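You operate a simulated robot arm through the tools that you are given. There is no shell and no other tool.

The job below is to be done with a simulated two-armed robot. You get a single attempt, and the scene is never put back.

Task
Put the bearing labelled "56" from the top of the parts mat in the blue box. Put the teal tub marked "27" from the top of the film bench on the back of the low bench and the teal tub that says "59" on the shelf of the film bench. Take the yellow filter and put it on top of the green lens. Take the blue lens and put it on the wooden top under the rack. Close the low dust drawer. Push the dust drawer shut. Turn the green knob to 200 ml. Take the wiping pad and leave it on the top shelf of the jar rack. The order is free. Set down upright: teal tub, yellow filter.

Only the result counts: the job must be done as asked and must still hold three seconds after the hand-in. Knocking over, shifting, dropping, spilling or breaking anything else fails it.

Robot
Two 7-joint arms with two-finger parallel grippers on one trunk, on a base that moves. Base frame: it is fixed to the floor where the robot stands at the start and does not move with it; the origin is under the middle of the robot, x ahead of it, y to its left, z up. Lengths are in m, angles in degrees, forces in N, time in s.
The left shoulder is at the start at [0.022, 0.138, 1.15], the right one opposite. With the tool pointing down near the work surface each hand reaches from about 0.1 to 0.42 m from the robot's upright axis, wherever it stands, measured 20 degrees to its own side. Places, roughly: back of the low bench (24x12 cm) [-3.48, -0.08, 0.8]; bearing [0.5, 0.25, 0.75]; blue box [1.5, 0.5, 0.75]; blue lens (7x7x6 cm) [-5.5, -2.7, 1.1]; dust drawer [0.3, -2.4, 0.7]; green knob [0.4, -2.6, 1.2]; green lens (7x7x6 cm) [-5.4, -2.7, 1.1]; low dust drawer [-5.5, -2.7, 0.1]; shelf of the film bench [-5.5, 4.1, 0.3]; teal tub [-5.5, 4, 0.75]; top shelf of the jar rack (38x24 cm) [2.06, -2.64, 1.4]; wiping pad (6x6x5 cm) [2.8, 1.8, 0.6]; wooden top under the rack [-4.1, -2.9, 0.8]; yellow filter (6x6x9 cm) [-4.9, -2.8, 1.1]. Payload 1.57 kg a hand.
The TCP of each hand is the grasp point between the finger pads, 0.03 m short of the fingertips. In the tool frame z runs along the fingers and y along their closing line. Largest opening 0.08 m; finger width 0.017, thickness 0.012; the body of the gripper, 0.04 by 0.082 m, starts 0.08 m behind the TCP.
Orientation is that of the tool frame in the base frame, as [roll, pitch, yaw] about the fixed x, y, z axes, in that order (R = Rz(yaw) Ry(pitch) Rx(roll)). With the fingers straight down and closing along the base's y, the tool's x points along the base's -x, its y along +y and its z along -z.

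Tools
- The arms move only by the tool servo_tool. It takes "left_commands", "right_commands" or both (then of equal length, played together; a hand with none holds still); each is a list that holds one entry, the list of rows, each a list of 7 numbers: the shift along the base's x, y, z in units of 40 mm (1.0 is 40 mm), then the turn, a rotation vector about the base's x, y, z in units of 6 degrees (1.0 is 6 degrees), then the finger opening in m, from 0 to 0.08. In form: [[[tx, ty, tz, ax, ay, az, jaw], ...]]. A call has 1 to 20 rows; each row shifts and turns the commanded pose from where the row before left it. A call with a number of a shift or a turn outside -1 to 1 is refused whole. Rows are played at 5 a second. More than 0.05 m and 8.6 degrees between two rows, or a gripper value outside its range, and nothing of the call is played. Where a pose cannot be reached the arm comes as near as it can. A force on the tool above 40 N (or 10 N above the force at the start of the call, whichever is more), or a blocked arm, ends the call early, and 0.2 s more pass. Each finger travels about 0.045 m/s and halts on what it meets, pressing with about 33 N; the grip force reading is that of the motor and also rises with nothing between the fingers. The clock runs only during rows and for 0.2 s after the last one: add rows that do not move to give the fingers time. The reply holds the time, the measured pose of the TCP, the force on the tool along the base axes, the opening and the grip force, in the units named above and with some noise, with the torque about the TCP (base axes, N m) and any sound that the robot's microphone picked up.
- Cameras (640 x 400 px; columns grow to the right, rows downward): "scene" is now at [0.1586, 0.0072, 1.1361]; the picture's right is [0.13, -0.99, -0.00], its down [0.57, 0.07, -0.82] and it looks along [0.81, 0.10, 0.57] (base axes); focal length 214 px, centre (320, 200). "left" rides on the left gripper at [0.072, 0.007, -0.122] in its tool frame; the picture's right is [-0.09, 1.00, 0.00], its down [-0.84, -0.08, -0.54] and it looks along [-0.54, -0.05, 0.84] (tool axes); focal length 238 px, centre (320, 200). "right" rides on the right gripper at [0.072, -0.007, -0.122] in its tool frame; the picture's right is [0.09, 1.00, 0.00], its down [-0.84, 0.08, -0.54] and it looks along [-0.54, 0.05, 0.84] (tool axes); focal length 238 px, centre (320, 200). There is no depth. A picture from a camera that has moved, and an enlarged one, comes with that camera's place and axes in the base frame and with its lens.
- get_image(camera): a new picture of that camera. No time passes.
- raise_lower(by): slides the trunk up (or, below 0, down) by that many m; the arms and the scene camera ride with it, the base frame stays. It gives what a move gives, with no picture.
- base_move(legs): drives the robot by 1 to 6 legs, each [ahead, left, turn to the left] in m, m and degrees, along the robot's own axes; the way and the turn of a leg run together, so that a leg with both is an arc; at most 1.5 m and 180 degrees a leg. The arms and the cameras ride along, it lands a little off, and it stops where it bumps. It gives what a move gives.
- aim_head(pan, tilt): turns the head with the scene camera to pan (to the left, within 60 degrees either way) and tilt (down, from -29 to 69), counted from straight ahead of the robot. It gives what a move gives.
- close_up(camera, box): a new picture of the part [left, top, right, bottom] of that camera's present view, enlarged. No time passes.
- sign_off(): hands the job in; it is judged then, once.

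Nothing tells you exact positions but the pictures and the camera data. Unless the task says otherwise, let go and move clear before handing in.

The tools are called after ">>>" by a JSON object that holds its "name" and its "arguments". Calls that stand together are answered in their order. servo_tool: Moves the arms, as the interface text tells. Its arguments: {"type":"object","properties":{"left_commands":{"type":"array"},"right_commands":{"type":"array"}},"required":[]} The other tools are called the same way: raise_lower (by) moves the trunk up or down; base_move (legs) drives the base; aim_head (pan, tilt) turns the head that bears the scene camera; get_image (camera) takes a picture; close_up (camera, box) takes an enlarged picture of a part of a camera's view; sign_off () hands the job in.

At the start:

```text
clock: 0.0
left_tcp_pos: [0.2074, 0.2676, 0.9847]
left_orientation: [179.2, -5.8, 178.7]
left_ft_force: [-3.8, -14.7, 71.0]
left_torque: [-2.55, 0.28, -0.6]
left_finger_gap: 0.0799
left_gripper_force: 0.1
right_tcp_pos: [0.2879, -0.0416, 0.9827]
right_orientation: [-155.9, 11.5, 176.5]
right_ft_force: [63.8, -10.4, -159.6]
right_torque: [-6.25, -9.56, -1.93]
right_finger_gap: 0.0801
right_gripper_force: 0.1
trunk travel left (down, up): [-0.525, 0.715]
robot x, y, heading: [0.0002, -0.001, 0.0]
head pan, tilt (commanded): [6.2, 68.8]
```

scene: 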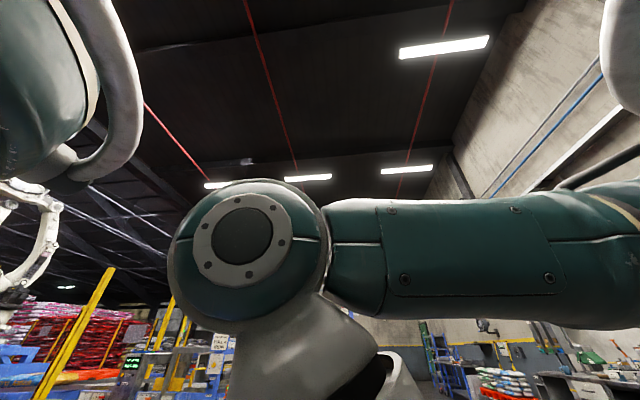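
right: 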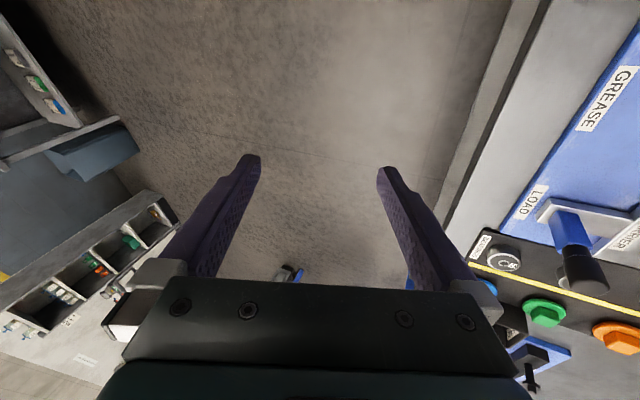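
left: 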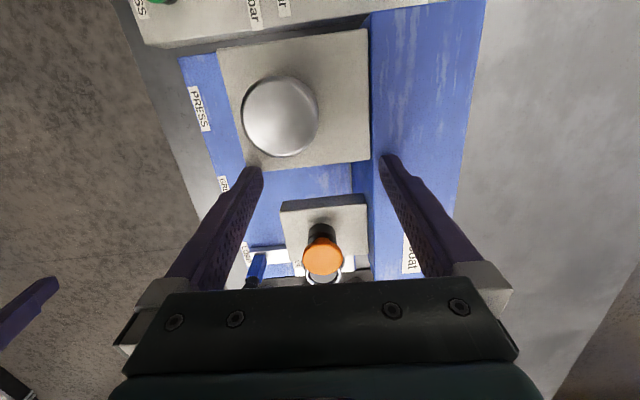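

The scene camera looks up past the right arm, and the right wrist reads a large force at rest. I'll look around with the head first, before moving anything.

>>> {"name": "aim_head", "arguments": {"pan": 0, "tilt": 30}}

>>> {"name": "get_image", "arguments": {"camera": "scene"}}

```text
clock: 1.1
left_tcp_pos: [0.208, 0.2698, 0.9855]
left_orientation: [179.4, -6.1, 178.8]
left_ft_force: [-3.6, -18.5, 96.5]
left_torque: [-1.16, 0.09, 1.89]
left_finger_gap: 0.0802
left_gripper_force: 0.0
right_tcp_pos: [0.2925, -0.0442, 0.9807]
right_orientation: [-155.4, 12.5, 176.2]
right_ft_force: [56.7, -51.3, -78.5]
right_torque: [2.11, -2.06, 2.86]
right_finger_gap: 0.0802
right_gripper_force: 0.1
trunk travel left (down, up): [-0.525, 0.715]
robot x, y, heading: [0.0005, -0.0011, 0.0]
head pan, tilt (commanded): [0.0, 30.0]
```

```text
taken
camera scene: at [0.1633, 0.0049, 1.1333], right [0.07, -1.0, 0.0], down [0.53, 0.04, -0.85], along [0.85, 0.06, 0.53], focal length 214 px, centre (320, 200)
```

scene: 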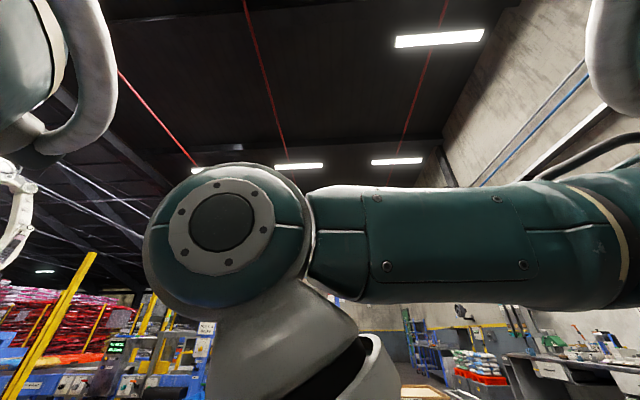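

The head can't tilt down; it seems to be resting on the right forearm. I'll tilt the head up to unload it, then move the right arm away.

>>> {"name": "aim_head", "arguments": {"pan": 0, "tilt": -29}}

>>> {"name": "get_image", "arguments": {"camera": "scene"}}

>>> {"name": "get_image", "arguments": {"camera": "left"}}

>>> {"name": "get_image", "arguments": {"camera": "right"}}

```text
clock: 2.3
left_tcp_pos: [0.2076, 0.2686, 0.9847]
left_orientation: [179.3, -6.1, 178.6]
left_ft_force: [-2.5, -22.3, 105.5]
left_torque: [-1.07, 0.05, 1.41]
left_finger_gap: 0.0801
left_gripper_force: 0.1
right_tcp_pos: [0.2909, -0.0414, 0.9842]
right_orientation: [-155.8, 12.2, 176.3]
right_ft_force: [47.7, -34.8, -46.8]
right_torque: [1.94, 0.48, 1.65]
right_finger_gap: 0.08
right_gripper_force: 0.1
trunk travel left (down, up): [-0.525, 0.715]
robot x, y, heading: [0.0003, -0.0012, -0.2]
head pan, tilt (commanded): [0.0, -28.6]
```

```text
taken
camera scene: at [0.1613, 0.0034, 1.1353], right [0.05, -1.0, 0.0], down [0.56, 0.03, -0.83], along [0.83, 0.04, 0.56], focal length 214 px, centre (320, 200)
```

scene: 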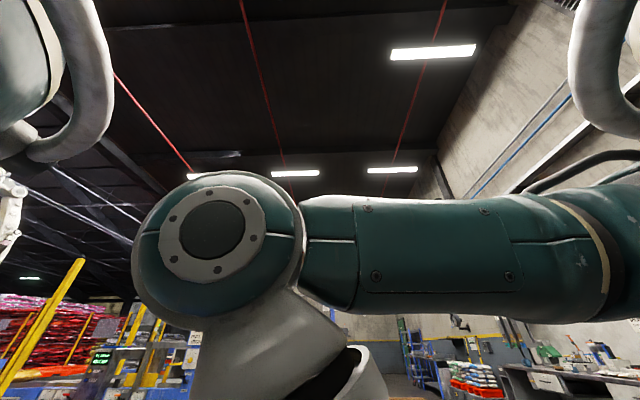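

```text
taken
camera left: at [0.15, 0.2763, 1.1138], right [0.12, 0.99, 0.0], down [0.89, -0.11, 0.45], along [0.45, -0.05, -0.89], focal length 238 px, centre (320, 200)
```

left: 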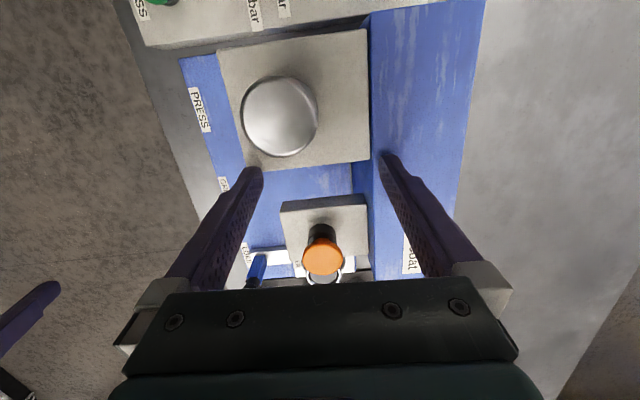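

```text
taken
camera right: at [0.2001, 0.0093, 1.0793], right [0.05, 0.91, -0.42], down [0.74, 0.25, 0.63], along [0.67, -0.34, -0.66], focal length 238 px, centre (320, 200)
```

right: 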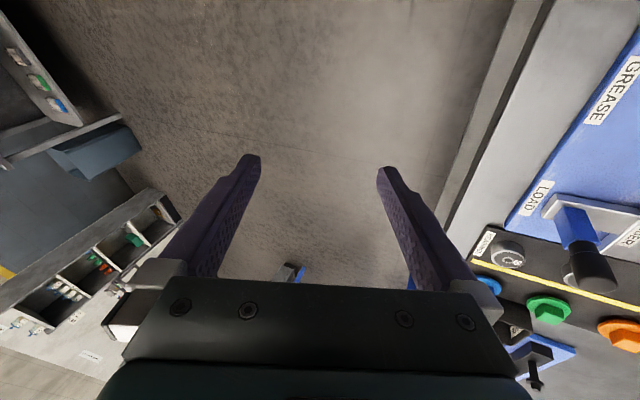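

The head reads about 34° up whatever I command, so it is jammed against the right wrist. I'll move the right hand away from the head in small steps, forward, to the right and slightly down, over clear floor.

>>> {"name": "servo_tool", "arguments": {"right_commands": [[[0.3, -0.5, -0.3, 0, 0, 0, 0.08], [0.3, -0.5, -0.3, 0, 0, 0, 0.08], [0.3, -0.5, -0.3, 0, 0, 0, 0.08]]]}}

>>> {"name": "get_image", "arguments": {"camera": "scene"}}

```text
clock: 3.1
left_tcp_pos: [0.2074, 0.2694, 0.9856]
left_orientation: [179.4, -6.1, 178.6]
left_ft_force: [-4.1, -22.8, 104.9]
left_torque: [-0.71, 0.03, 0.8]
left_finger_gap: 0.0799
left_gripper_force: 0.0
right_tcp_pos: [0.3242, -0.0993, 0.9484]
right_orientation: [-156.1, 11.6, 176.4]
right_ft_force: [0.3, -0.8, 0.0]
right_torque: [0.0, -0.02, -0.01]
right_finger_gap: 0.0798
right_gripper_force: 0.0
trunk travel left (down, up): [-0.525, 0.715]
robot x, y, heading: [0.0009, 0.0014, -0.0]
head pan, tilt (commanded): [0.0, -28.6]
```

```text
taken
camera scene: at [0.1674, 0.0004, 1.1297], right [0.0, -1.0, 0.0], down [0.48, 0.0, -0.88], along [0.88, 0.0, 0.48], focal length 214 px, centre (320, 200)
```

scene: 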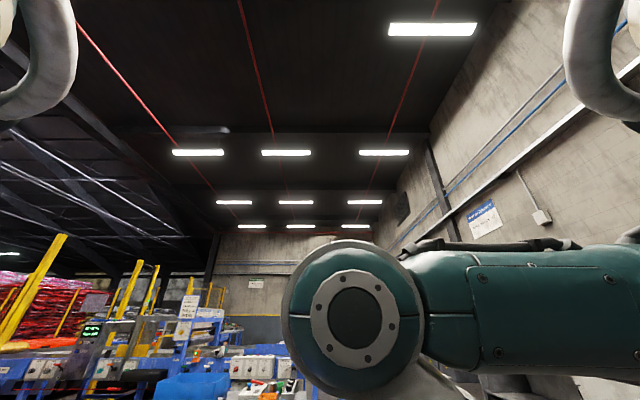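

The head is free and the right-hand force is gone. The left hand still reads about 105 N, so I'll look down to see what it is touching.

>>> {"name": "aim_head", "arguments": {"pan": 20, "tilt": 10}}

>>> {"name": "get_image", "arguments": {"camera": "scene"}}

>>> {"name": "get_image", "arguments": {"camera": "right"}}

```text
clock: 4.2
left_tcp_pos: [0.2076, 0.269, 0.9847]
left_orientation: [179.3, -6.1, 178.5]
left_ft_force: [-2.8, -20.3, 102.5]
left_torque: [-0.87, 0.0, 0.35]
left_finger_gap: 0.08
left_gripper_force: 0.0
right_tcp_pos: [0.3253, -0.0991, 0.9466]
right_orientation: [-156.2, 11.6, 176.4]
right_ft_force: [-0.4, 0.1, 0.7]
right_torque: [-0.04, 0.0, 0.01]
right_finger_gap: 0.0796
right_gripper_force: 0.1
trunk travel left (down, up): [-0.525, 0.715]
robot x, y, heading: [-0.0007, -0.0016, -0.0]
head pan, tilt (commanded): [20.0, 10.0]
```

```text
taken
camera scene: at [0.1881, 0.0323, 1.0738], right [0.34, -0.94, 0.0], down [-0.16, -0.06, -0.99], along [0.93, 0.34, -0.17], focal length 214 px, centre (320, 200)
```

scene: 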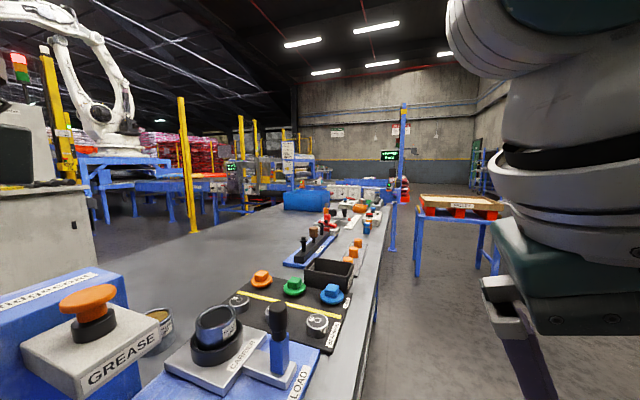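

```text
taken
camera right: at [0.2342, -0.0492, 1.0453], right [0.05, 0.91, -0.41], down [0.74, 0.24, 0.62], along [0.67, -0.34, -0.66], focal length 238 px, centre (320, 200)
```

right: 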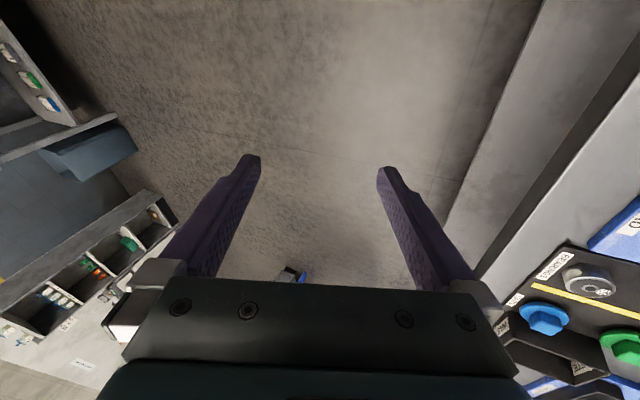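

I can now see the bench along the left side, with the GREASE button, a LOAD lever and the parts mat. I'll look further left and down toward the left hand.

>>> {"name": "aim_head", "arguments": {"pan": 50, "tilt": 35}}

>>> {"name": "get_image", "arguments": {"camera": "scene"}}

>>> {"name": "aim_head", "arguments": {"pan": 20, "tilt": 50}}

>>> {"name": "get_image", "arguments": {"camera": "scene"}}

```text
clock: 5.1
left_tcp_pos: [0.2084, 0.2685, 0.9848]
left_orientation: [179.3, -6.1, 178.5]
left_ft_force: [-2.5, -20.8, 101.6]
left_torque: [-1.03, 0.05, 0.13]
left_finger_gap: 0.08
left_gripper_force: 0.1
right_tcp_pos: [0.3246, -0.1005, 0.9478]
right_orientation: [-156.2, 11.6, 176.4]
right_ft_force: [0.3, -0.8, -0.2]
right_torque: [0.0, 0.01, 0.01]
right_finger_gap: 0.0799
right_gripper_force: 0.1
trunk travel left (down, up): [-0.525, 0.715]
robot x, y, heading: [0.0023, -0.0001, -0.0]
head pan, tilt (commanded): [50.0, 35.0]
```

```text
taken
camera scene: at [0.1576, 0.068, 1.0336], right [0.77, -0.64, 0.0], down [-0.37, -0.44, -0.82], along [0.53, 0.63, -0.57], focal length 214 px, centre (320, 200)
```

scene: 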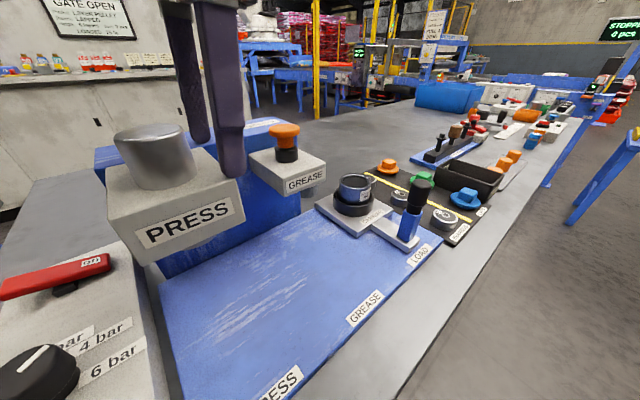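

```text
clock: 6.1
left_tcp_pos: [0.2067, 0.2681, 0.9856]
left_orientation: [179.3, -6.1, 178.6]
left_ft_force: [-2.7, -19.5, 100.4]
left_torque: [-1.12, 0.03, 0.04]
left_finger_gap: 0.0799
left_gripper_force: 0.1
right_tcp_pos: [0.3247, -0.0993, 0.9485]
right_orientation: [-156.2, 11.6, 176.4]
right_ft_force: [-0.5, -0.6, -1.2]
right_torque: [-0.02, -0.01, -0.02]
right_finger_gap: 0.08
right_gripper_force: 0.1
trunk travel left (down, up): [-0.525, 0.715]
robot x, y, heading: [-0.0001, -0.0007, -0.1]
head pan, tilt (commanded): [20.0, 50.0]
```

```text
taken
camera scene: at [0.1733, 0.027, 1.0118], right [0.34, -0.94, 0.0], down [-0.72, -0.26, -0.65], along [0.61, 0.22, -0.76], focal length 214 px, centre (320, 200)
```

scene: 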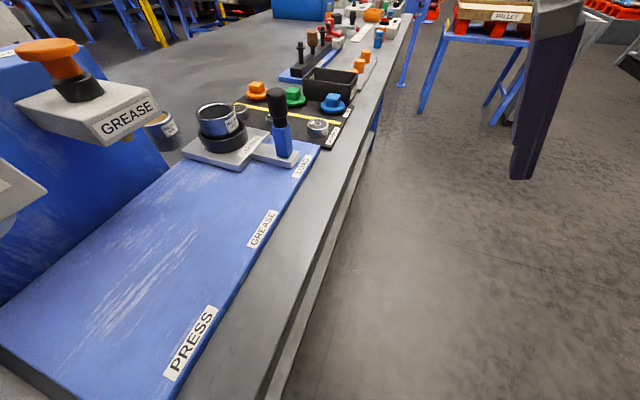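

The left hand hovers over the PRESS station without visible contact, so the force is probably the folded arm touching itself. I'll raise the trunk for clearance before unfolding it.

>>> {"name": "raise_lower", "arguments": {"by": 0.2}}

>>> {"name": "aim_head", "arguments": {"pan": 45, "tilt": 30}}

>>> {"name": "get_image", "arguments": {"camera": "scene"}}

```text
clock: 8.2
left_tcp_pos: [0.2046, 0.2677, 1.1827]
left_orientation: [179.2, -6.4, 178.7]
left_ft_force: [-0.2, 0.6, 0.8]
left_torque: [0.0, -0.01, -0.04]
left_finger_gap: 0.0802
left_gripper_force: 0.2
right_tcp_pos: [0.3213, -0.1006, 1.1472]
right_orientation: [-155.8, 11.3, 176.5]
right_ft_force: [0.7, 1.0, 0.1]
right_torque: [0.02, 0.0, 0.01]
right_finger_gap: 0.0799
right_gripper_force: 0.1
trunk travel left (down, up): [-0.725, 0.515]
robot x, y, heading: [0.0033, 0.0018, 0.0]
head pan, tilt (commanded): [20.0, 50.0]
```

```text
clock: 9.1
left_tcp_pos: [0.2046, 0.2684, 1.1835]
left_orientation: [179.3, -6.4, 178.7]
left_ft_force: [0.0, -0.5, 0.0]
left_torque: [-0.04, 0.01, 0.01]
left_finger_gap: 0.0798
left_gripper_force: 0.1
right_tcp_pos: [0.3205, -0.1009, 1.146]
right_orientation: [-156.0, 11.3, 176.4]
right_ft_force: [-0.1, -0.7, 0.0]
right_torque: [0.02, 0.0, -0.03]
right_finger_gap: 0.0801
right_gripper_force: 0.0
trunk travel left (down, up): [-0.725, 0.515]
robot x, y, heading: [0.0002, 0.0001, -0.1]
head pan, tilt (commanded): [45.0, 30.0]
```

```text
taken
camera scene: at [0.1615, 0.0631, 1.2403], right [0.71, -0.71, 0.0], down [-0.35, -0.35, -0.87], along [0.61, 0.61, -0.5], focal length 214 px, centre (320, 200)
```

scene: 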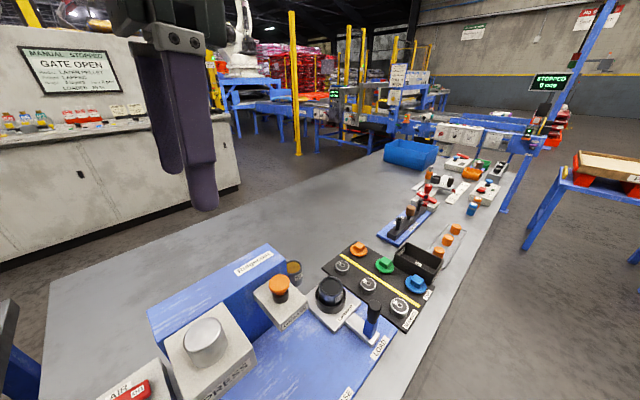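

Both hands are now free of contact, and the whole bench and the parts mat are visible. I'll zoom in on the bearings and the blue box.

>>> {"name": "close_up", "arguments": {"camera": "scene", "box": [300, 220, 480, 340]}}

>>> {"name": "close_up", "arguments": {"camera": "scene", "box": [360, 110, 540, 230]}}

>>> {"name": "get_image", "arguments": {"camera": "left"}}

```text
3.33 times, centred on (390, 280) of scene
camera zoom: at [0.1615, 0.0631, 1.2403], right [0.71, -0.71, 0.0], down [-0.35, -0.35, -0.87], along [0.61, 0.61, -0.5], focal length 715 px, centre (87, -67)
```

zoom: 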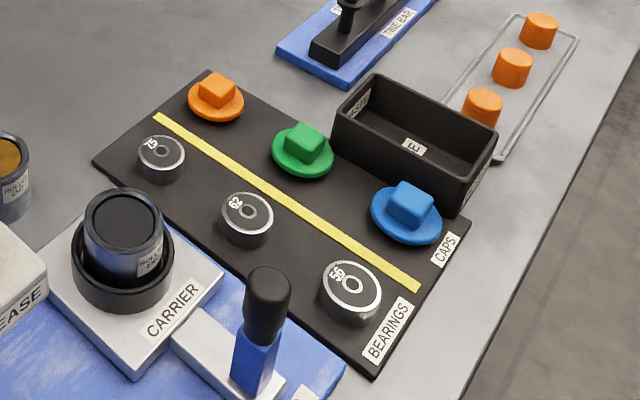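

```text
3.33 times, centred on (450, 170) of scene
camera zoom: at [0.1615, 0.0631, 1.2403], right [0.71, -0.71, 0.0], down [-0.35, -0.35, -0.87], along [0.61, 0.61, -0.5], focal length 715 px, centre (-113, 300)
```

zoom: 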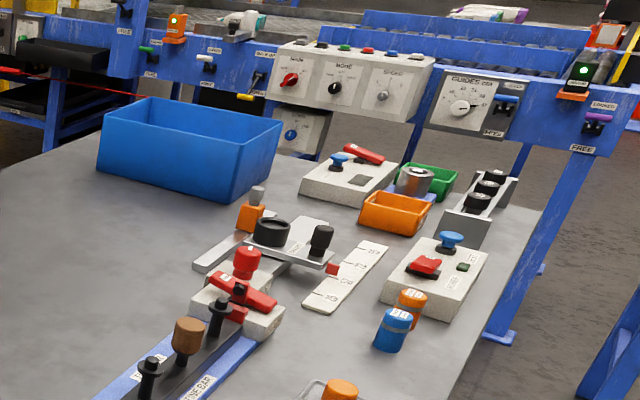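

```text
taken
camera left: at [0.1471, 0.2752, 1.3121], right [0.12, 0.99, 0.0], down [0.89, -0.1, 0.45], along [0.44, -0.05, -0.9], focal length 238 px, centre (320, 200)
```

left: 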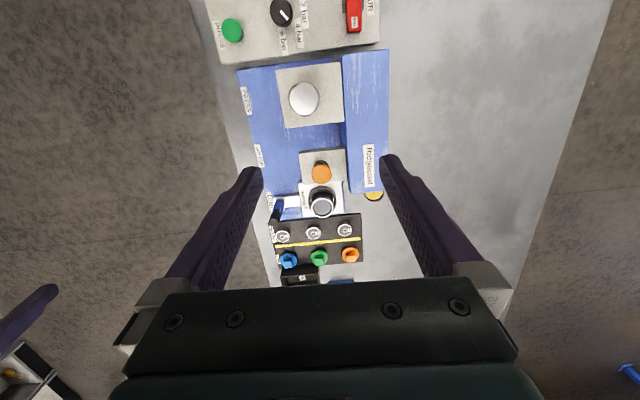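

Bearing "56" is the one nearest the front edge of the mat, at about [0.52, 0.15, 0.76], and the blue box is further along the bench. I'll drive forward 0.2 m and then look again.

>>> {"name": "base_move", "arguments": {"legs": [[0.2, 0, 0]]}}

>>> {"name": "aim_head", "arguments": {"pan": 25, "tilt": 45}}

>>> {"name": "get_image", "arguments": {"camera": "scene"}}

>>> {"name": "get_image", "arguments": {"camera": "left"}}

```text
clock: 10.7
left_tcp_pos: [0.4015, 0.2681, 1.184]
left_orientation: [179.3, -6.3, 178.8]
left_ft_force: [-0.5, 0.6, 0.5]
left_torque: [0.0, 0.01, 0.01]
left_finger_gap: 0.0801
left_gripper_force: 0.1
right_tcp_pos: [0.5191, -0.1002, 1.1469]
right_orientation: [-156.0, 11.3, 176.6]
right_ft_force: [0.1, -0.1, 0.1]
right_torque: [0.04, 0.01, 0.03]
right_finger_gap: 0.0799
right_gripper_force: 0.1
trunk travel left (down, up): [-0.725, 0.515]
robot x, y, heading: [0.1995, -0.0029, 0.0]
head pan, tilt (commanded): [45.0, 30.0]
```

```text
clock: 11.6
left_tcp_pos: [0.4018, 0.2687, 1.1833]
left_orientation: [179.3, -6.3, 178.8]
left_ft_force: [-0.2, 0.2, 0.0]
left_torque: [0.01, -0.01, -0.03]
left_finger_gap: 0.08
left_gripper_force: 0.1
right_tcp_pos: [0.5193, -0.1008, 1.1457]
right_orientation: [-155.9, 11.3, 176.5]
right_ft_force: [-0.4, -0.8, -0.2]
right_torque: [-0.01, 0.0, -0.03]
right_finger_gap: 0.08
right_gripper_force: 0.0
trunk travel left (down, up): [-0.725, 0.515]
robot x, y, heading: [0.1934, -0.0001, 0.1]
head pan, tilt (commanded): [25.0, 45.0]
```

```text
taken
camera scene: at [0.3685, 0.0342, 1.2178], right [0.43, -0.91, 0.0], down [-0.64, -0.3, -0.71], along [0.64, 0.3, -0.71], focal length 214 px, centre (320, 200)
```

scene: 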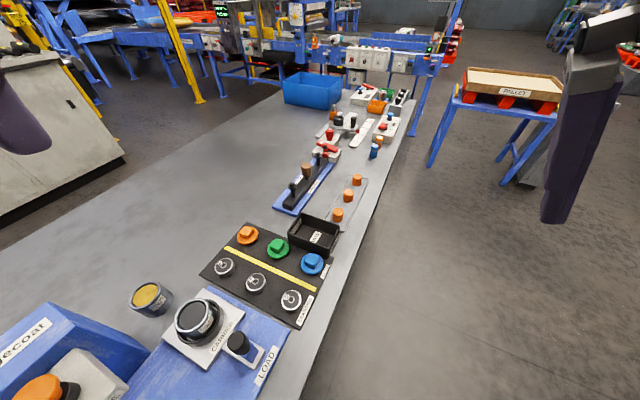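

```text
taken
camera left: at [0.3439, 0.2756, 1.3119], right [0.11, 0.99, 0.0], down [0.89, -0.1, 0.44], along [0.44, -0.05, -0.9], focal length 238 px, centre (320, 200)
```

left: 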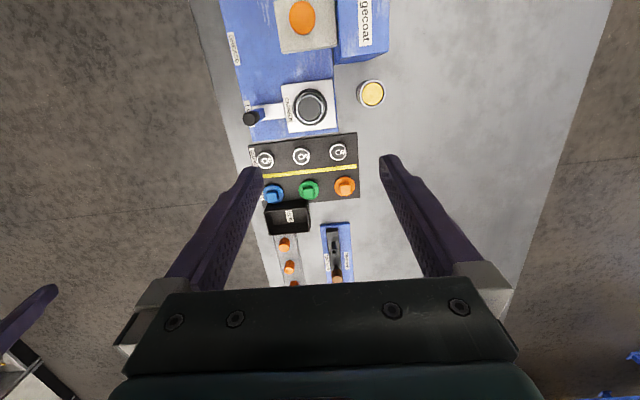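

Triangulating from two robot positions puts bearing 56 at about [0.48, 0.144] with its top near z 0.82. I'll swing the right hand out and level it, and bring the left hand straight down above the bearing.

>>> {"name": "servo_tool", "arguments": {"left_commands": [[[0.245, -0.3875, -0.3, 0, -0.13, 0, 0.08], [0.245, -0.3875, -0.3, 0, -0.13, 0, 0.08], [0.245, -0.3875, -0.3, 0, -0.13, 0, 0.08], [0.245, -0.3875, -0.3, 0, -0.13, 0, 0.08], [0.245, -0.3875, -0.3, 0, -0.13, 0, 0.08], [0.245, -0.3875, -0.3, 0, -0.13, 0, 0.08], [0.245, -0.3875, -0.3, 0, -0.13, 0, 0.08], [0.245, -0.3875, -0.3, 0, -0.13, 0, 0.08]]], "right_commands": [[[-0.1, -0.5, 0, 0, 0, 0.58, 0.08], [-0.1, -0.5, 0, 0, 0.94, 0, 0.08], [-0.1, -0.5, 0, 0, 0.94, 0, 0.08], [-0.1, -0.5, 0, 0.8, 0, 0, 0.08], [-0.1, -0.5, 0, 0.8, 0, 0, 0.08], [-0.1, -0.5, 0, 0.8, 0, 0, 0.08], [-0.1, -0.5, 0, 0.8, 0, 0, 0.08], [-0.1, -0.5, 0, 0.8, 0, 0, 0.08]]]}}

>>> {"name": "get_image", "arguments": {"camera": "left"}}

>>> {"name": "get_image", "arguments": {"camera": "scene"}}

```text
clock: 13.4
left_tcp_pos: [0.4804, 0.145, 1.0875]
left_orientation: [179.0, 0.0, 178.7]
left_ft_force: [0.1, 0.4, 0.3]
left_torque: [0.01, -0.01, 0.01]
left_finger_gap: 0.0801
left_gripper_force: 0.1
right_tcp_pos: [0.4871, -0.2614, 1.1457]
right_orientation: [180.0, 0.1, -179.9]
right_ft_force: [-0.6, 0.3, -1.2]
right_torque: [-0.02, 0.05, 0.01]
right_finger_gap: 0.08
right_gripper_force: 0.1
trunk travel left (down, up): [-0.725, 0.515]
robot x, y, heading: [0.1997, 0.001, -0.0]
head pan, tilt (commanded): [25.0, 45.0]
```

```text
taken
camera left: at [0.4092, 0.1519, 1.2097], right [0.11, 0.99, 0.02], down [0.83, -0.1, 0.54], along [0.54, -0.05, -0.84], focal length 238 px, centre (320, 200)
```

left: 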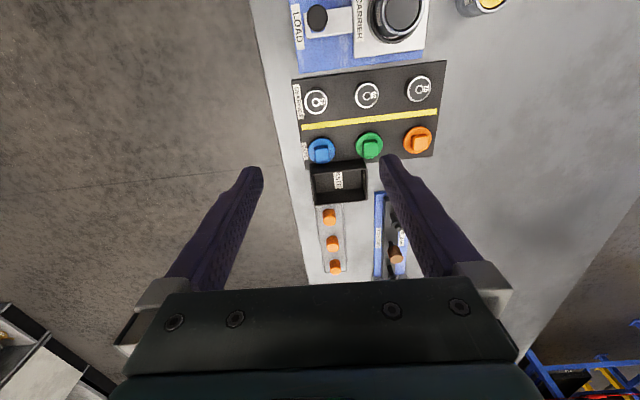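

```text
taken
camera scene: at [0.3685, 0.0341, 1.2178], right [0.42, -0.91, 0.0], down [-0.64, -0.3, -0.71], along [0.64, 0.3, -0.71], focal length 214 px, centre (320, 200)
```

scene: 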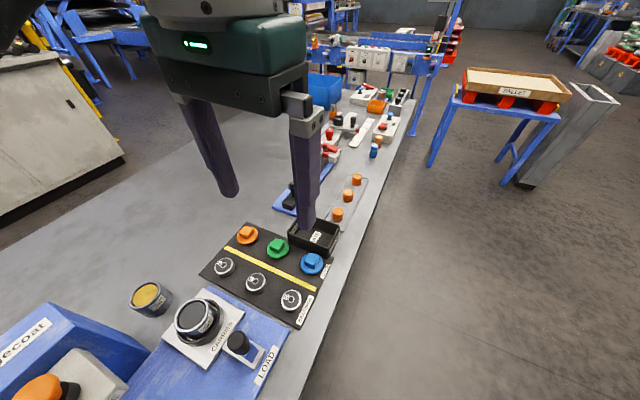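

The left camera confirms the bearing at about [0.482, 0.143]. I'll descend to hover just above it and check.

>>> {"name": "servo_tool", "arguments": {"left_commands": [[[0.01, -0.01, -0.9, 0, 0, 0, 0.07], [0.01, -0.01, -0.9, 0, 0, 0, 0.07], [0.01, -0.01, -0.9, 0, 0, 0, 0.07], [0.01, -0.01, -0.9, 0, 0, 0, 0.07], [0, 0, -0.9, 0, 0, 0, 0.07], [0, 0, 0, 0, 0, 0, 0.07]]]}}

>>> {"name": "get_image", "arguments": {"camera": "left"}}

>>> {"name": "get_image", "arguments": {"camera": "scene"}}

```text
clock: 14.8
left_tcp_pos: [0.4831, 0.1458, 0.9072]
left_orientation: [179.1, 0.0, 178.7]
left_ft_force: [-0.3, 0.5, -0.6]
left_torque: [0.0, -0.01, 0.0]
left_finger_gap: 0.0702
left_gripper_force: 0.1
right_tcp_pos: [0.4855, -0.2609, 1.1448]
right_orientation: [-180.0, 0.1, 180.0]
right_ft_force: [-0.5, -0.2, 0.2]
right_torque: [0.04, -0.03, 0.03]
right_finger_gap: 0.0801
right_gripper_force: 0.0
trunk travel left (down, up): [-0.725, 0.515]
robot x, y, heading: [0.1948, -0.0016, 0.0]
head pan, tilt (commanded): [25.0, 45.0]
```

```text
taken
camera left: at [0.4118, 0.1519, 1.0295], right [0.11, 0.99, 0.02], down [0.83, -0.1, 0.54], along [0.54, -0.05, -0.84], focal length 238 px, centre (320, 200)
```

left: 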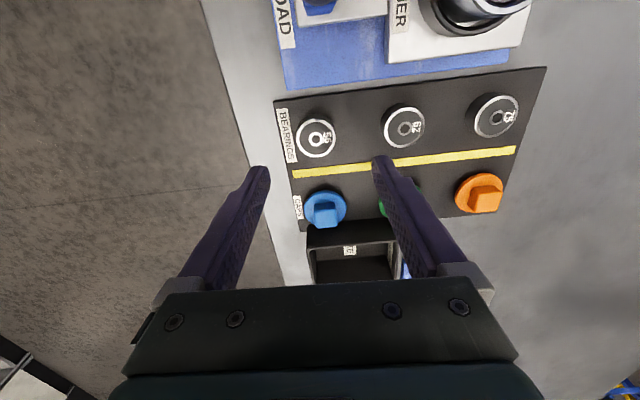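

```text
taken
camera scene: at [0.3685, 0.0341, 1.2178], right [0.42, -0.91, 0.0], down [-0.64, -0.3, -0.71], along [0.64, 0.3, -0.71], focal length 214 px, centre (320, 200)
```

scene: 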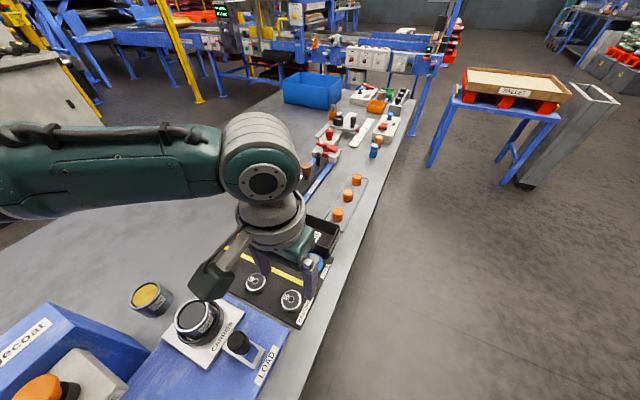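

The hover confirms it: the bearing lies between the fingers at about [0.481, 0.143]. I'll descend gently and then close the fingers.

>>> {"name": "servo_tool", "arguments": {"left_commands": [[[-0.02, -0.03, -0.6, 0, 0, 0, 0.07], [-0.02, -0.03, -0.6, 0, 0, 0, 0.07], [0, 0, -0.5, 0, 0, 0, 0.07], [0, 0, -0.15, 0, 0, 0, 0.07], [0, 0, 0, 0, 0, 0, 0.07]]]}}

>>> {"name": "get_image", "arguments": {"camera": "left"}}

```text
clock: 15.9
left_tcp_pos: [0.4806, 0.1403, 0.8349]
left_orientation: [179.1, -0.1, 178.9]
left_ft_force: [-9.0, -0.9, 28.9]
left_torque: [1.09, 0.17, 0.18]
left_finger_gap: 0.0706
left_gripper_force: 0.3
right_tcp_pos: [0.4855, -0.2608, 1.1451]
right_orientation: [180.0, 0.0, 179.9]
right_ft_force: [0.4, -0.5, -0.1]
right_torque: [0.0, -0.03, 0.0]
right_finger_gap: 0.0801
right_gripper_force: 0.2
trunk travel left (down, up): [-0.725, 0.515]
robot x, y, heading: [0.1945, -0.0013, 0.2]
head pan, tilt (commanded): [25.0, 45.0]
stopped in row 5 (left hand): the force on the tool passed its limit at 43 N (the readings are from after the stop); the commanded pose is now the measured one
```

```text
taken
camera left: at [0.4093, 0.1486, 0.9572], right [0.11, 0.99, 0.02], down [0.84, -0.1, 0.54], along [0.54, -0.05, -0.84], focal length 238 px, centre (320, 200)
```

left: 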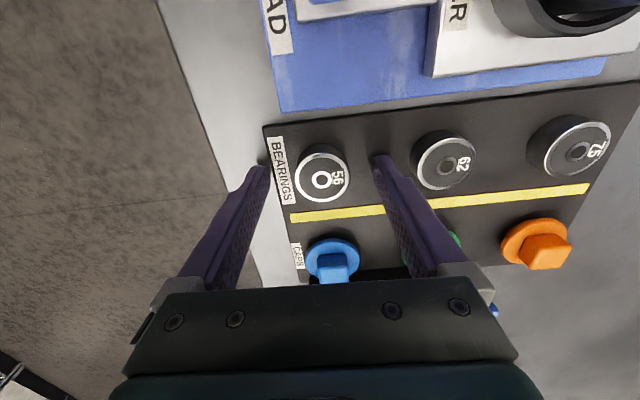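

The tips touched the mat at TCP z 0.835. I'll back off 3 mm and grip.

>>> {"name": "servo_tool", "arguments": {"left_commands": [[[0, 0.02, 0.08, 0, 0, 0, 0.07], [0, 0, 0, 0, 0, 0, 0.05], [0, 0, 0, 0, 0, 0, 0.03], [0, 0, 0, 0, 0, 0, 0.02], [0, 0, 0, 0, 0, 0, 0.02]]]}}

>>> {"name": "get_image", "arguments": {"camera": "left"}}

```text
clock: 17.1
left_tcp_pos: [0.4811, 0.1405, 0.8367]
left_orientation: [179.2, 0.0, 178.8]
left_ft_force: [-0.4, 0.9, 0.3]
left_torque: [0.04, 0.0, 0.03]
left_finger_gap: 0.0343
left_gripper_force: 18.7
right_tcp_pos: [0.4852, -0.261, 1.1455]
right_orientation: [179.9, 0.1, 180.0]
right_ft_force: [-1.4, 0.0, 0.2]
right_torque: [-0.02, -0.03, 0.0]
right_finger_gap: 0.0801
right_gripper_force: 0.1
trunk travel left (down, up): [-0.725, 0.515]
robot x, y, heading: [0.1951, -0.0009, 0.0]
head pan, tilt (commanded): [25.0, 45.0]
```

```text
taken
camera left: at [0.409, 0.1488, 0.9589], right [0.11, 0.99, 0.02], down [0.84, -0.1, 0.54], along [0.54, -0.05, -0.84], focal length 238 px, centre (320, 200)
```

left: 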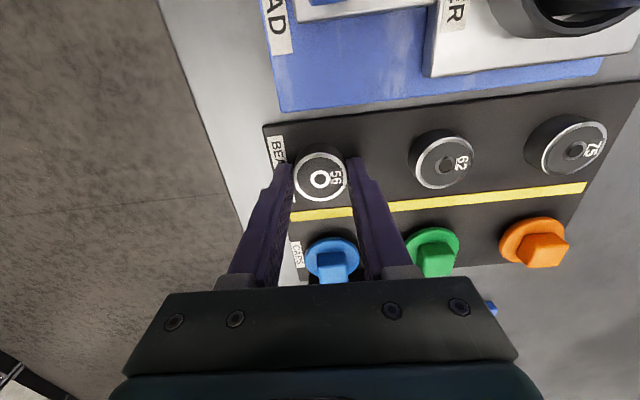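

The fingers closed to 34 mm on the bearing. I'll lift it and check that it is held.

>>> {"name": "servo_tool", "arguments": {"left_commands": [[[0, 0, 0, 0, 0, 0, 0.02], [0, 0, 0.3, 0, 0, 0, 0.02], [0, 0, 0.5, 0, 0, 0, 0.02], [0, 0, 0.8, 0, 0, 0, 0.02], [0, 0, 0.8, 0, 0, 0, 0.02], [0, 0, 0.8, 0, 0, 0, 0.02], [0, 0, 0.8, 0, 0, 0, 0.02]]]}}

>>> {"name": "get_image", "arguments": {"camera": "left"}}

>>> {"name": "aim_head", "arguments": {"pan": 20, "tilt": 15}}

>>> {"name": "get_image", "arguments": {"camera": "scene"}}

```text
clock: 18.7
left_tcp_pos: [0.4806, 0.1422, 0.9964]
left_orientation: [179.1, -0.1, 178.7]
left_ft_force: [0.2, 0.4, -0.8]
left_torque: [0.0, 0.01, 0.02]
left_finger_gap: 0.034
left_gripper_force: 32.5
right_tcp_pos: [0.4864, -0.2613, 1.1462]
right_orientation: [-179.9, -0.1, -180.0]
right_ft_force: [0.7, -0.9, -0.2]
right_torque: [-0.04, -0.02, -0.01]
right_finger_gap: 0.0801
right_gripper_force: 0.1
trunk travel left (down, up): [-0.725, 0.515]
robot x, y, heading: [0.1958, 0.0013, -0.0]
head pan, tilt (commanded): [25.0, 45.0]
```

```text
taken
camera left: at [0.409, 0.1497, 1.1194], right [0.11, 0.99, 0.01], down [0.84, -0.1, 0.54], along [0.54, -0.05, -0.84], focal length 238 px, centre (320, 200)
```

left: 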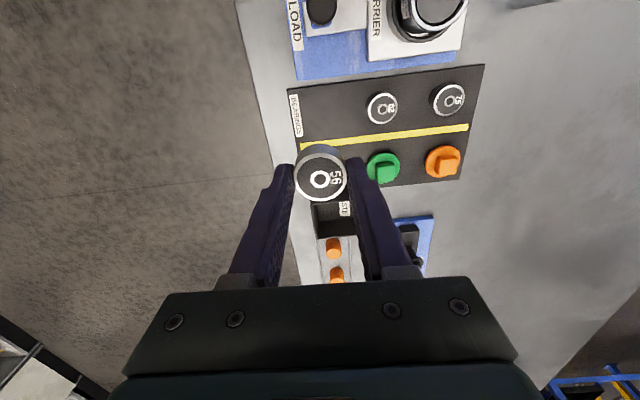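

```text
clock: 19.7
left_tcp_pos: [0.4804, 0.1438, 0.9962]
left_orientation: [179.2, 0.0, 178.8]
left_ft_force: [0.8, 0.1, -0.6]
left_torque: [0.0, 0.02, 0.04]
left_finger_gap: 0.0343
left_gripper_force: 32.2
right_tcp_pos: [0.4847, -0.2608, 1.1457]
right_orientation: [-179.9, 0.0, -180.0]
right_ft_force: [-1.1, 0.4, 0.7]
right_torque: [0.04, 0.06, -0.01]
right_finger_gap: 0.0799
right_gripper_force: 0.1
trunk travel left (down, up): [-0.725, 0.515]
robot x, y, heading: [0.1991, 0.0012, 0.1]
head pan, tilt (commanded): [20.0, 15.0]
```

```text
taken
camera scene: at [0.3824, 0.0318, 1.2645], right [0.34, -0.94, 0.0], down [-0.24, -0.09, -0.97], along [0.91, 0.33, -0.26], focal length 214 px, centre (320, 200)
```

scene: 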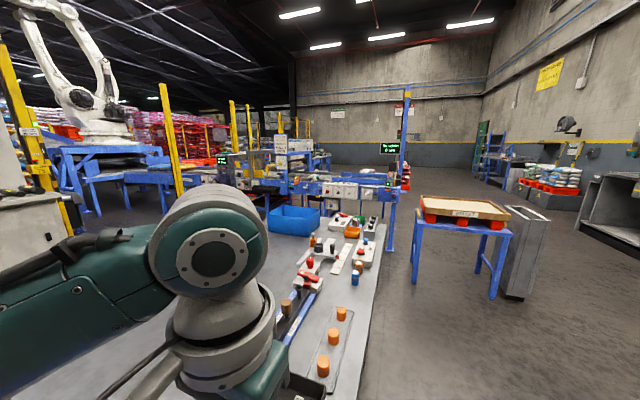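

The bearing is held firmly. I'll raise the trunk for clearance over the bench items and drive forward along the bench toward the blue box.

>>> {"name": "raise_lower", "arguments": {"by": 0.12}}

>>> {"name": "base_move", "arguments": {"legs": [[0.75, 0, 0]]}}

>>> {"name": "aim_head", "arguments": {"pan": 45, "tilt": 35}}

>>> {"name": "get_image", "arguments": {"camera": "scene"}}

>>> {"name": "get_image", "arguments": {"camera": "left"}}

```text
clock: 21.2
left_tcp_pos: [0.4806, 0.1419, 1.1177]
left_orientation: [179.1, 0.0, 178.6]
left_ft_force: [0.0, -0.4, 0.4]
left_torque: [-0.01, -0.02, 0.0]
left_finger_gap: 0.0341
left_gripper_force: 33.3
right_tcp_pos: [0.4847, -0.2611, 1.2655]
right_orientation: [180.0, 0.0, -180.0]
right_ft_force: [0.2, 0.1, -0.3]
right_torque: [-0.03, 0.03, -0.02]
right_finger_gap: 0.0799
right_gripper_force: 0.0
trunk travel left (down, up): [-0.845, 0.395]
robot x, y, heading: [0.198, 0.0003, -0.1]
head pan, tilt (commanded): [20.0, 15.0]
```

```text
clock: 25.2
left_tcp_pos: [1.2283, 0.143, 1.1172]
left_orientation: [179.2, 0.0, 178.6]
left_ft_force: [0.2, -0.2, -0.5]
left_torque: [-0.02, 0.0, -0.01]
left_finger_gap: 0.0341
left_gripper_force: 32.7
right_tcp_pos: [1.2324, -0.2601, 1.2647]
right_orientation: [-180.0, 0.0, 179.9]
right_ft_force: [-0.6, 0.7, -0.1]
right_torque: [-0.01, 0.0, -0.03]
right_finger_gap: 0.08
right_gripper_force: 0.1
trunk travel left (down, up): [-0.845, 0.395]
robot x, y, heading: [0.941, -0.0026, 0.2]
head pan, tilt (commanded): [20.0, 15.0]
```

```text
clock: 26.1
left_tcp_pos: [1.2273, 0.1429, 1.1163]
left_orientation: [179.2, 0.0, 178.9]
left_ft_force: [0.5, 0.6, -0.3]
left_torque: [0.01, 0.02, -0.02]
left_finger_gap: 0.0341
left_gripper_force: 33.1
right_tcp_pos: [1.2331, -0.2604, 1.2663]
right_orientation: [180.0, 0.0, 179.8]
right_ft_force: [-0.3, 0.6, 0.2]
right_torque: [0.0, -0.02, 0.0]
right_finger_gap: 0.08
right_gripper_force: 0.1
trunk travel left (down, up): [-0.845, 0.395]
robot x, y, heading: [0.9451, 0.0031, -0.1]
head pan, tilt (commanded): [45.0, 35.0]
```

```text
taken
camera scene: at [1.1037, 0.0629, 1.3527], right [0.71, -0.71, 0.0], down [-0.41, -0.41, -0.82], along [0.58, 0.58, -0.57], focal length 214 px, centre (320, 200)
```

scene: 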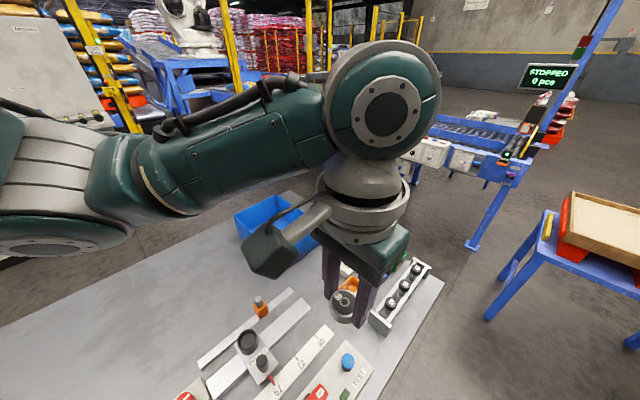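

```text
taken
camera left: at [1.1559, 0.1503, 1.2389], right [0.12, 0.99, 0.01], down [0.84, -0.1, 0.54], along [0.54, -0.05, -0.84], focal length 238 px, centre (320, 200)
```

left: 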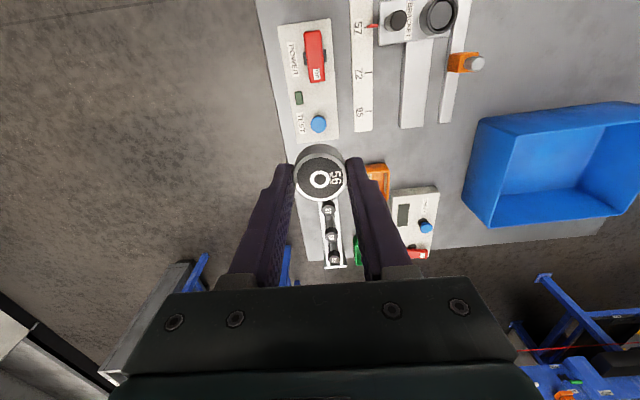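

The blue box is visible to the left of the hand. I'll zoom in to locate its rim.

>>> {"name": "close_up", "arguments": {"camera": "left", "box": [420, 60, 640, 280]}}

>>> {"name": "aim_head", "arguments": {"pan": 55, "tilt": 55}}

>>> {"name": "get_image", "arguments": {"camera": "scene"}}

```text
1.82 times, centred on (530, 170) of left
camera zoom: at [1.1559, 0.1503, 1.2389], right [0.12, 0.99, 0.01], down [0.84, -0.1, 0.54], along [0.54, -0.05, -0.84], focal length 433 px, centre (-62, 254)
```

zoom: 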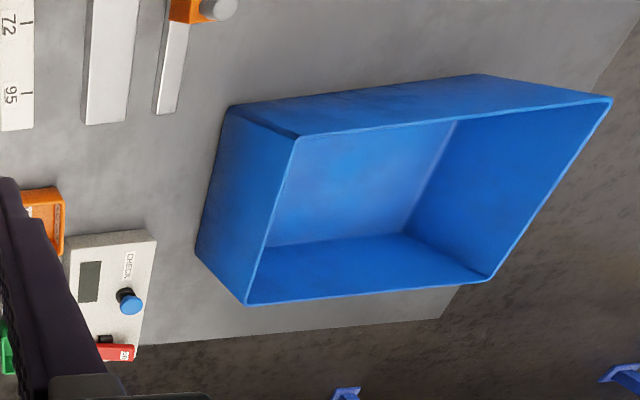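

```text
clock: 26.9
left_tcp_pos: [1.228, 0.142, 1.1169]
left_orientation: [179.2, -0.1, 178.7]
left_ft_force: [-0.2, -0.7, 0.1]
left_torque: [-0.03, -0.01, 0.0]
left_finger_gap: 0.0342
left_gripper_force: 32.9
right_tcp_pos: [1.232, -0.2598, 1.2659]
right_orientation: [180.0, -0.1, 179.9]
right_ft_force: [0.4, 0.1, -0.3]
right_torque: [-0.01, -0.01, 0.02]
right_finger_gap: 0.08
right_gripper_force: 0.1
trunk travel left (down, up): [-0.845, 0.395]
robot x, y, heading: [0.9447, 0.0046, -0.0]
head pan, tilt (commanded): [55.0, 55.0]
```

```text
taken
camera scene: at [1.0828, 0.0597, 1.3244], right [0.82, -0.57, 0.0], down [-0.47, -0.67, -0.57], along [0.33, 0.47, -0.82], focal length 214 px, centre (320, 200)
```

scene: 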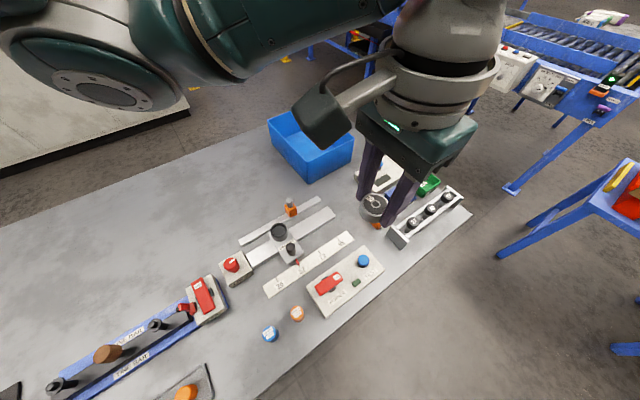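

The box spans about x 1.305–1.476 and y 0.437–0.676, with its rim near z 0.89. I'll drive 0.3 m further so the box is directly left of the left shoulder, then swing the hand over it.

>>> {"name": "base_move", "arguments": {"legs": [[0.3, 0, 0]]}}

>>> {"name": "servo_tool", "arguments": {"left_commands": [[[-0.5, 0.9, 0, 0, 0, 0, 0.02], [-0.5, 0.9, 0, 0, 0, 0, 0.02], [-0.5, 0.9, 0, 0, 0, 0, 0.02], [-0.5, 0.9, 0, 0, 0, 0, 0.02], [-0.5, 0.9, 0, 0, 0, 0, 0.02], [-0.4, 0.9, 0, 0, 0, 0, 0.02], [-0.4, 0.9, 0, 0, 0, 0, 0.02], [0, 0.9, 0, 0, 0, 0, 0.02], [0, 0.9, 0, 0, 0, 0, 0.02], [0, 0, 0, 0, 0, 0, 0.02]]]}}

>>> {"name": "get_image", "arguments": {"camera": "left"}}

>>> {"name": "get_image", "arguments": {"camera": "scene"}}

```text
clock: 29.0
left_tcp_pos: [1.5296, 0.1417, 1.117]
left_orientation: [179.2, -0.1, 178.7]
left_ft_force: [0.8, -0.2, 0.3]
left_torque: [-0.01, 0.03, 0.04]
left_finger_gap: 0.0341
left_gripper_force: 32.9
right_tcp_pos: [1.5337, -0.2597, 1.2664]
right_orientation: [180.0, 0.1, 179.9]
right_ft_force: [-0.3, -0.7, 0.0]
right_torque: [-0.03, 0.03, -0.02]
right_finger_gap: 0.0797
right_gripper_force: 0.0
trunk travel left (down, up): [-0.845, 0.395]
robot x, y, heading: [1.2451, 0.0032, -0.1]
head pan, tilt (commanded): [55.0, 55.0]
```

```text
clock: 31.2
left_tcp_pos: [1.3956, 0.4663, 1.1164]
left_orientation: [179.2, -0.1, 178.7]
left_ft_force: [-0.1, 0.2, -0.6]
left_torque: [0.02, -0.02, 0.03]
left_finger_gap: 0.034
left_gripper_force: 33.3
right_tcp_pos: [1.5345, -0.2615, 1.2653]
right_orientation: [-179.9, 0.0, 179.9]
right_ft_force: [0.1, -0.7, 0.0]
right_torque: [-0.05, -0.01, 0.0]
right_finger_gap: 0.0801
right_gripper_force: 0.1
trunk travel left (down, up): [-0.845, 0.395]
robot x, y, heading: [1.2462, 0.0025, -0.2]
head pan, tilt (commanded): [55.0, 55.0]
```

```text
taken
camera left: at [1.3245, 0.474, 1.2389], right [0.12, 0.99, 0.01], down [0.84, -0.1, 0.54], along [0.54, -0.05, -0.84], focal length 238 px, centre (320, 200)
```

left: 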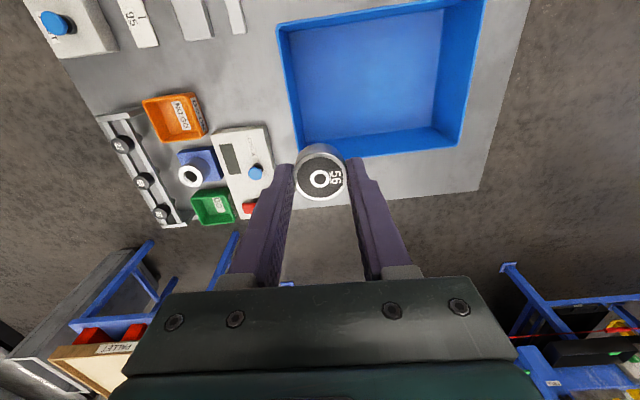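

```text
taken
camera scene: at [1.3847, 0.0599, 1.3244], right [0.82, -0.57, 0.0], down [-0.47, -0.67, -0.57], along [0.33, 0.47, -0.82], focal length 214 px, centre (320, 200)
```

scene: 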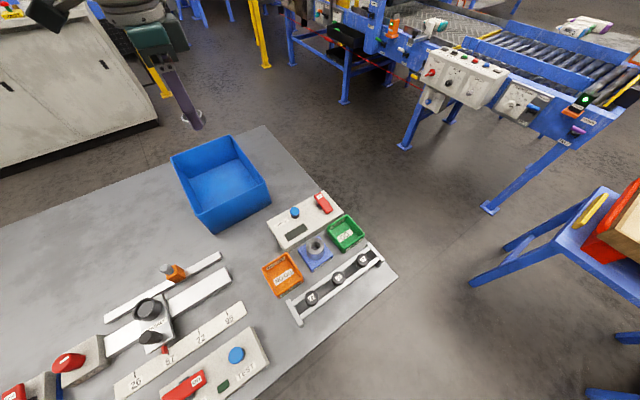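

The bearing is over the near edge of the box. I'll shift a little further in, then lower the trunk so the hand goes down inside.

>>> {"name": "servo_tool", "arguments": {"left_commands": [[[-0.15, 0.6, 0, 0, 0, 0, 0.02], [-0.15, 0.6, 0, 0, 0, 0, 0.02], [0, 0, 0, 0, 0, 0, 0.02]]]}}

>>> {"name": "raise_lower", "arguments": {"by": -0.18}}

>>> {"name": "get_image", "arguments": {"camera": "left"}}

>>> {"name": "get_image", "arguments": {"camera": "scene"}}

```text
clock: 32.0
left_tcp_pos: [1.3852, 0.5149, 1.1169]
left_orientation: [179.2, 0.0, 178.5]
left_ft_force: [0.4, 0.3, -0.6]
left_torque: [-0.01, 0.01, -0.02]
left_finger_gap: 0.0339
left_gripper_force: 33.2
right_tcp_pos: [1.5337, -0.2593, 1.2651]
right_orientation: [-179.9, -0.1, 179.9]
right_ft_force: [-0.3, 0.2, 0.5]
right_torque: [-0.04, -0.02, -0.06]
right_finger_gap: 0.0801
right_gripper_force: 0.0
trunk travel left (down, up): [-0.845, 0.395]
robot x, y, heading: [1.2437, 0.0058, -0.0]
head pan, tilt (commanded): [55.0, 55.0]
```

```text
clock: 34.0
left_tcp_pos: [1.3859, 0.5147, 0.9371]
left_orientation: [179.2, -0.2, 178.8]
left_ft_force: [-0.4, 0.0, -0.8]
left_torque: [0.04, 0.0, -0.01]
left_finger_gap: 0.034
left_gripper_force: 32.7
right_tcp_pos: [1.5336, -0.2607, 1.085]
right_orientation: [-179.8, 0.0, 179.9]
right_ft_force: [0.1, -0.1, 0.2]
right_torque: [0.01, 0.01, 0.02]
right_finger_gap: 0.0802
right_gripper_force: 0.0
trunk travel left (down, up): [-0.665, 0.575]
robot x, y, heading: [1.2466, 0.0044, -0.1]
head pan, tilt (commanded): [55.0, 55.0]
```

```text
taken
camera left: at [1.3144, 0.5225, 1.0589], right [0.12, 0.99, 0.01], down [0.84, -0.1, 0.54], along [0.54, -0.05, -0.84], focal length 238 px, centre (320, 200)
```

left: 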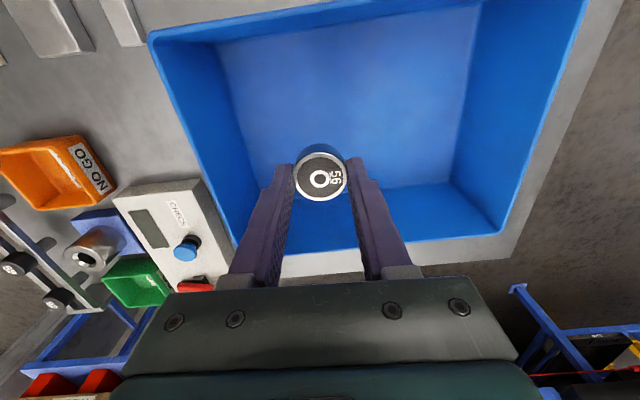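

```text
taken
camera scene: at [1.3847, 0.0599, 1.1444], right [0.82, -0.57, 0.0], down [-0.47, -0.67, -0.57], along [0.33, 0.47, -0.82], focal length 214 px, centre (320, 200)
```

scene: 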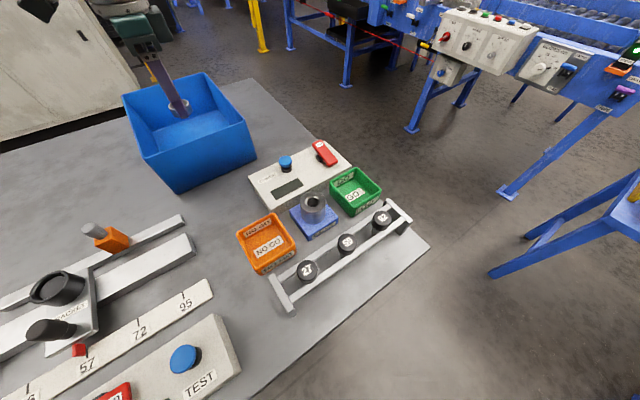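

The bearing hangs inside the box area with clear margins. I'll lower it near the bottom, release it, and rise.

>>> {"name": "servo_tool", "arguments": {"left_commands": [[[-0.1, 0, -0.7, 0, 0, 0, 0.02], [0, 0, -0.7, 0, 0, 0, 0.02], [0, 0, -0.5, 0, 0, 0, 0.02], [0, 0, -0.2, 0, 0, 0, 0.02], [0, 0, 0, 0, 0, 0, 0.02]]]}}

```text
clock: 35.2
left_tcp_pos: [1.381, 0.5149, 0.8532]
left_orientation: [179.3, 0.0, 178.6]
left_ft_force: [-0.2, 0.1, -0.9]
left_torque: [0.04, -0.03, 0.02]
left_finger_gap: 0.0342
left_gripper_force: 33.1
right_tcp_pos: [1.5338, -0.2606, 1.0852]
right_orientation: [-179.9, 0.0, 179.8]
right_ft_force: [0.4, 0.2, -0.3]
right_torque: [-0.04, 0.05, 0.02]
right_finger_gap: 0.08
right_gripper_force: 0.1
trunk travel left (down, up): [-0.665, 0.575]
robot x, y, heading: [1.246, -0.0009, -0.1]
head pan, tilt (commanded): [55.0, 55.0]
```

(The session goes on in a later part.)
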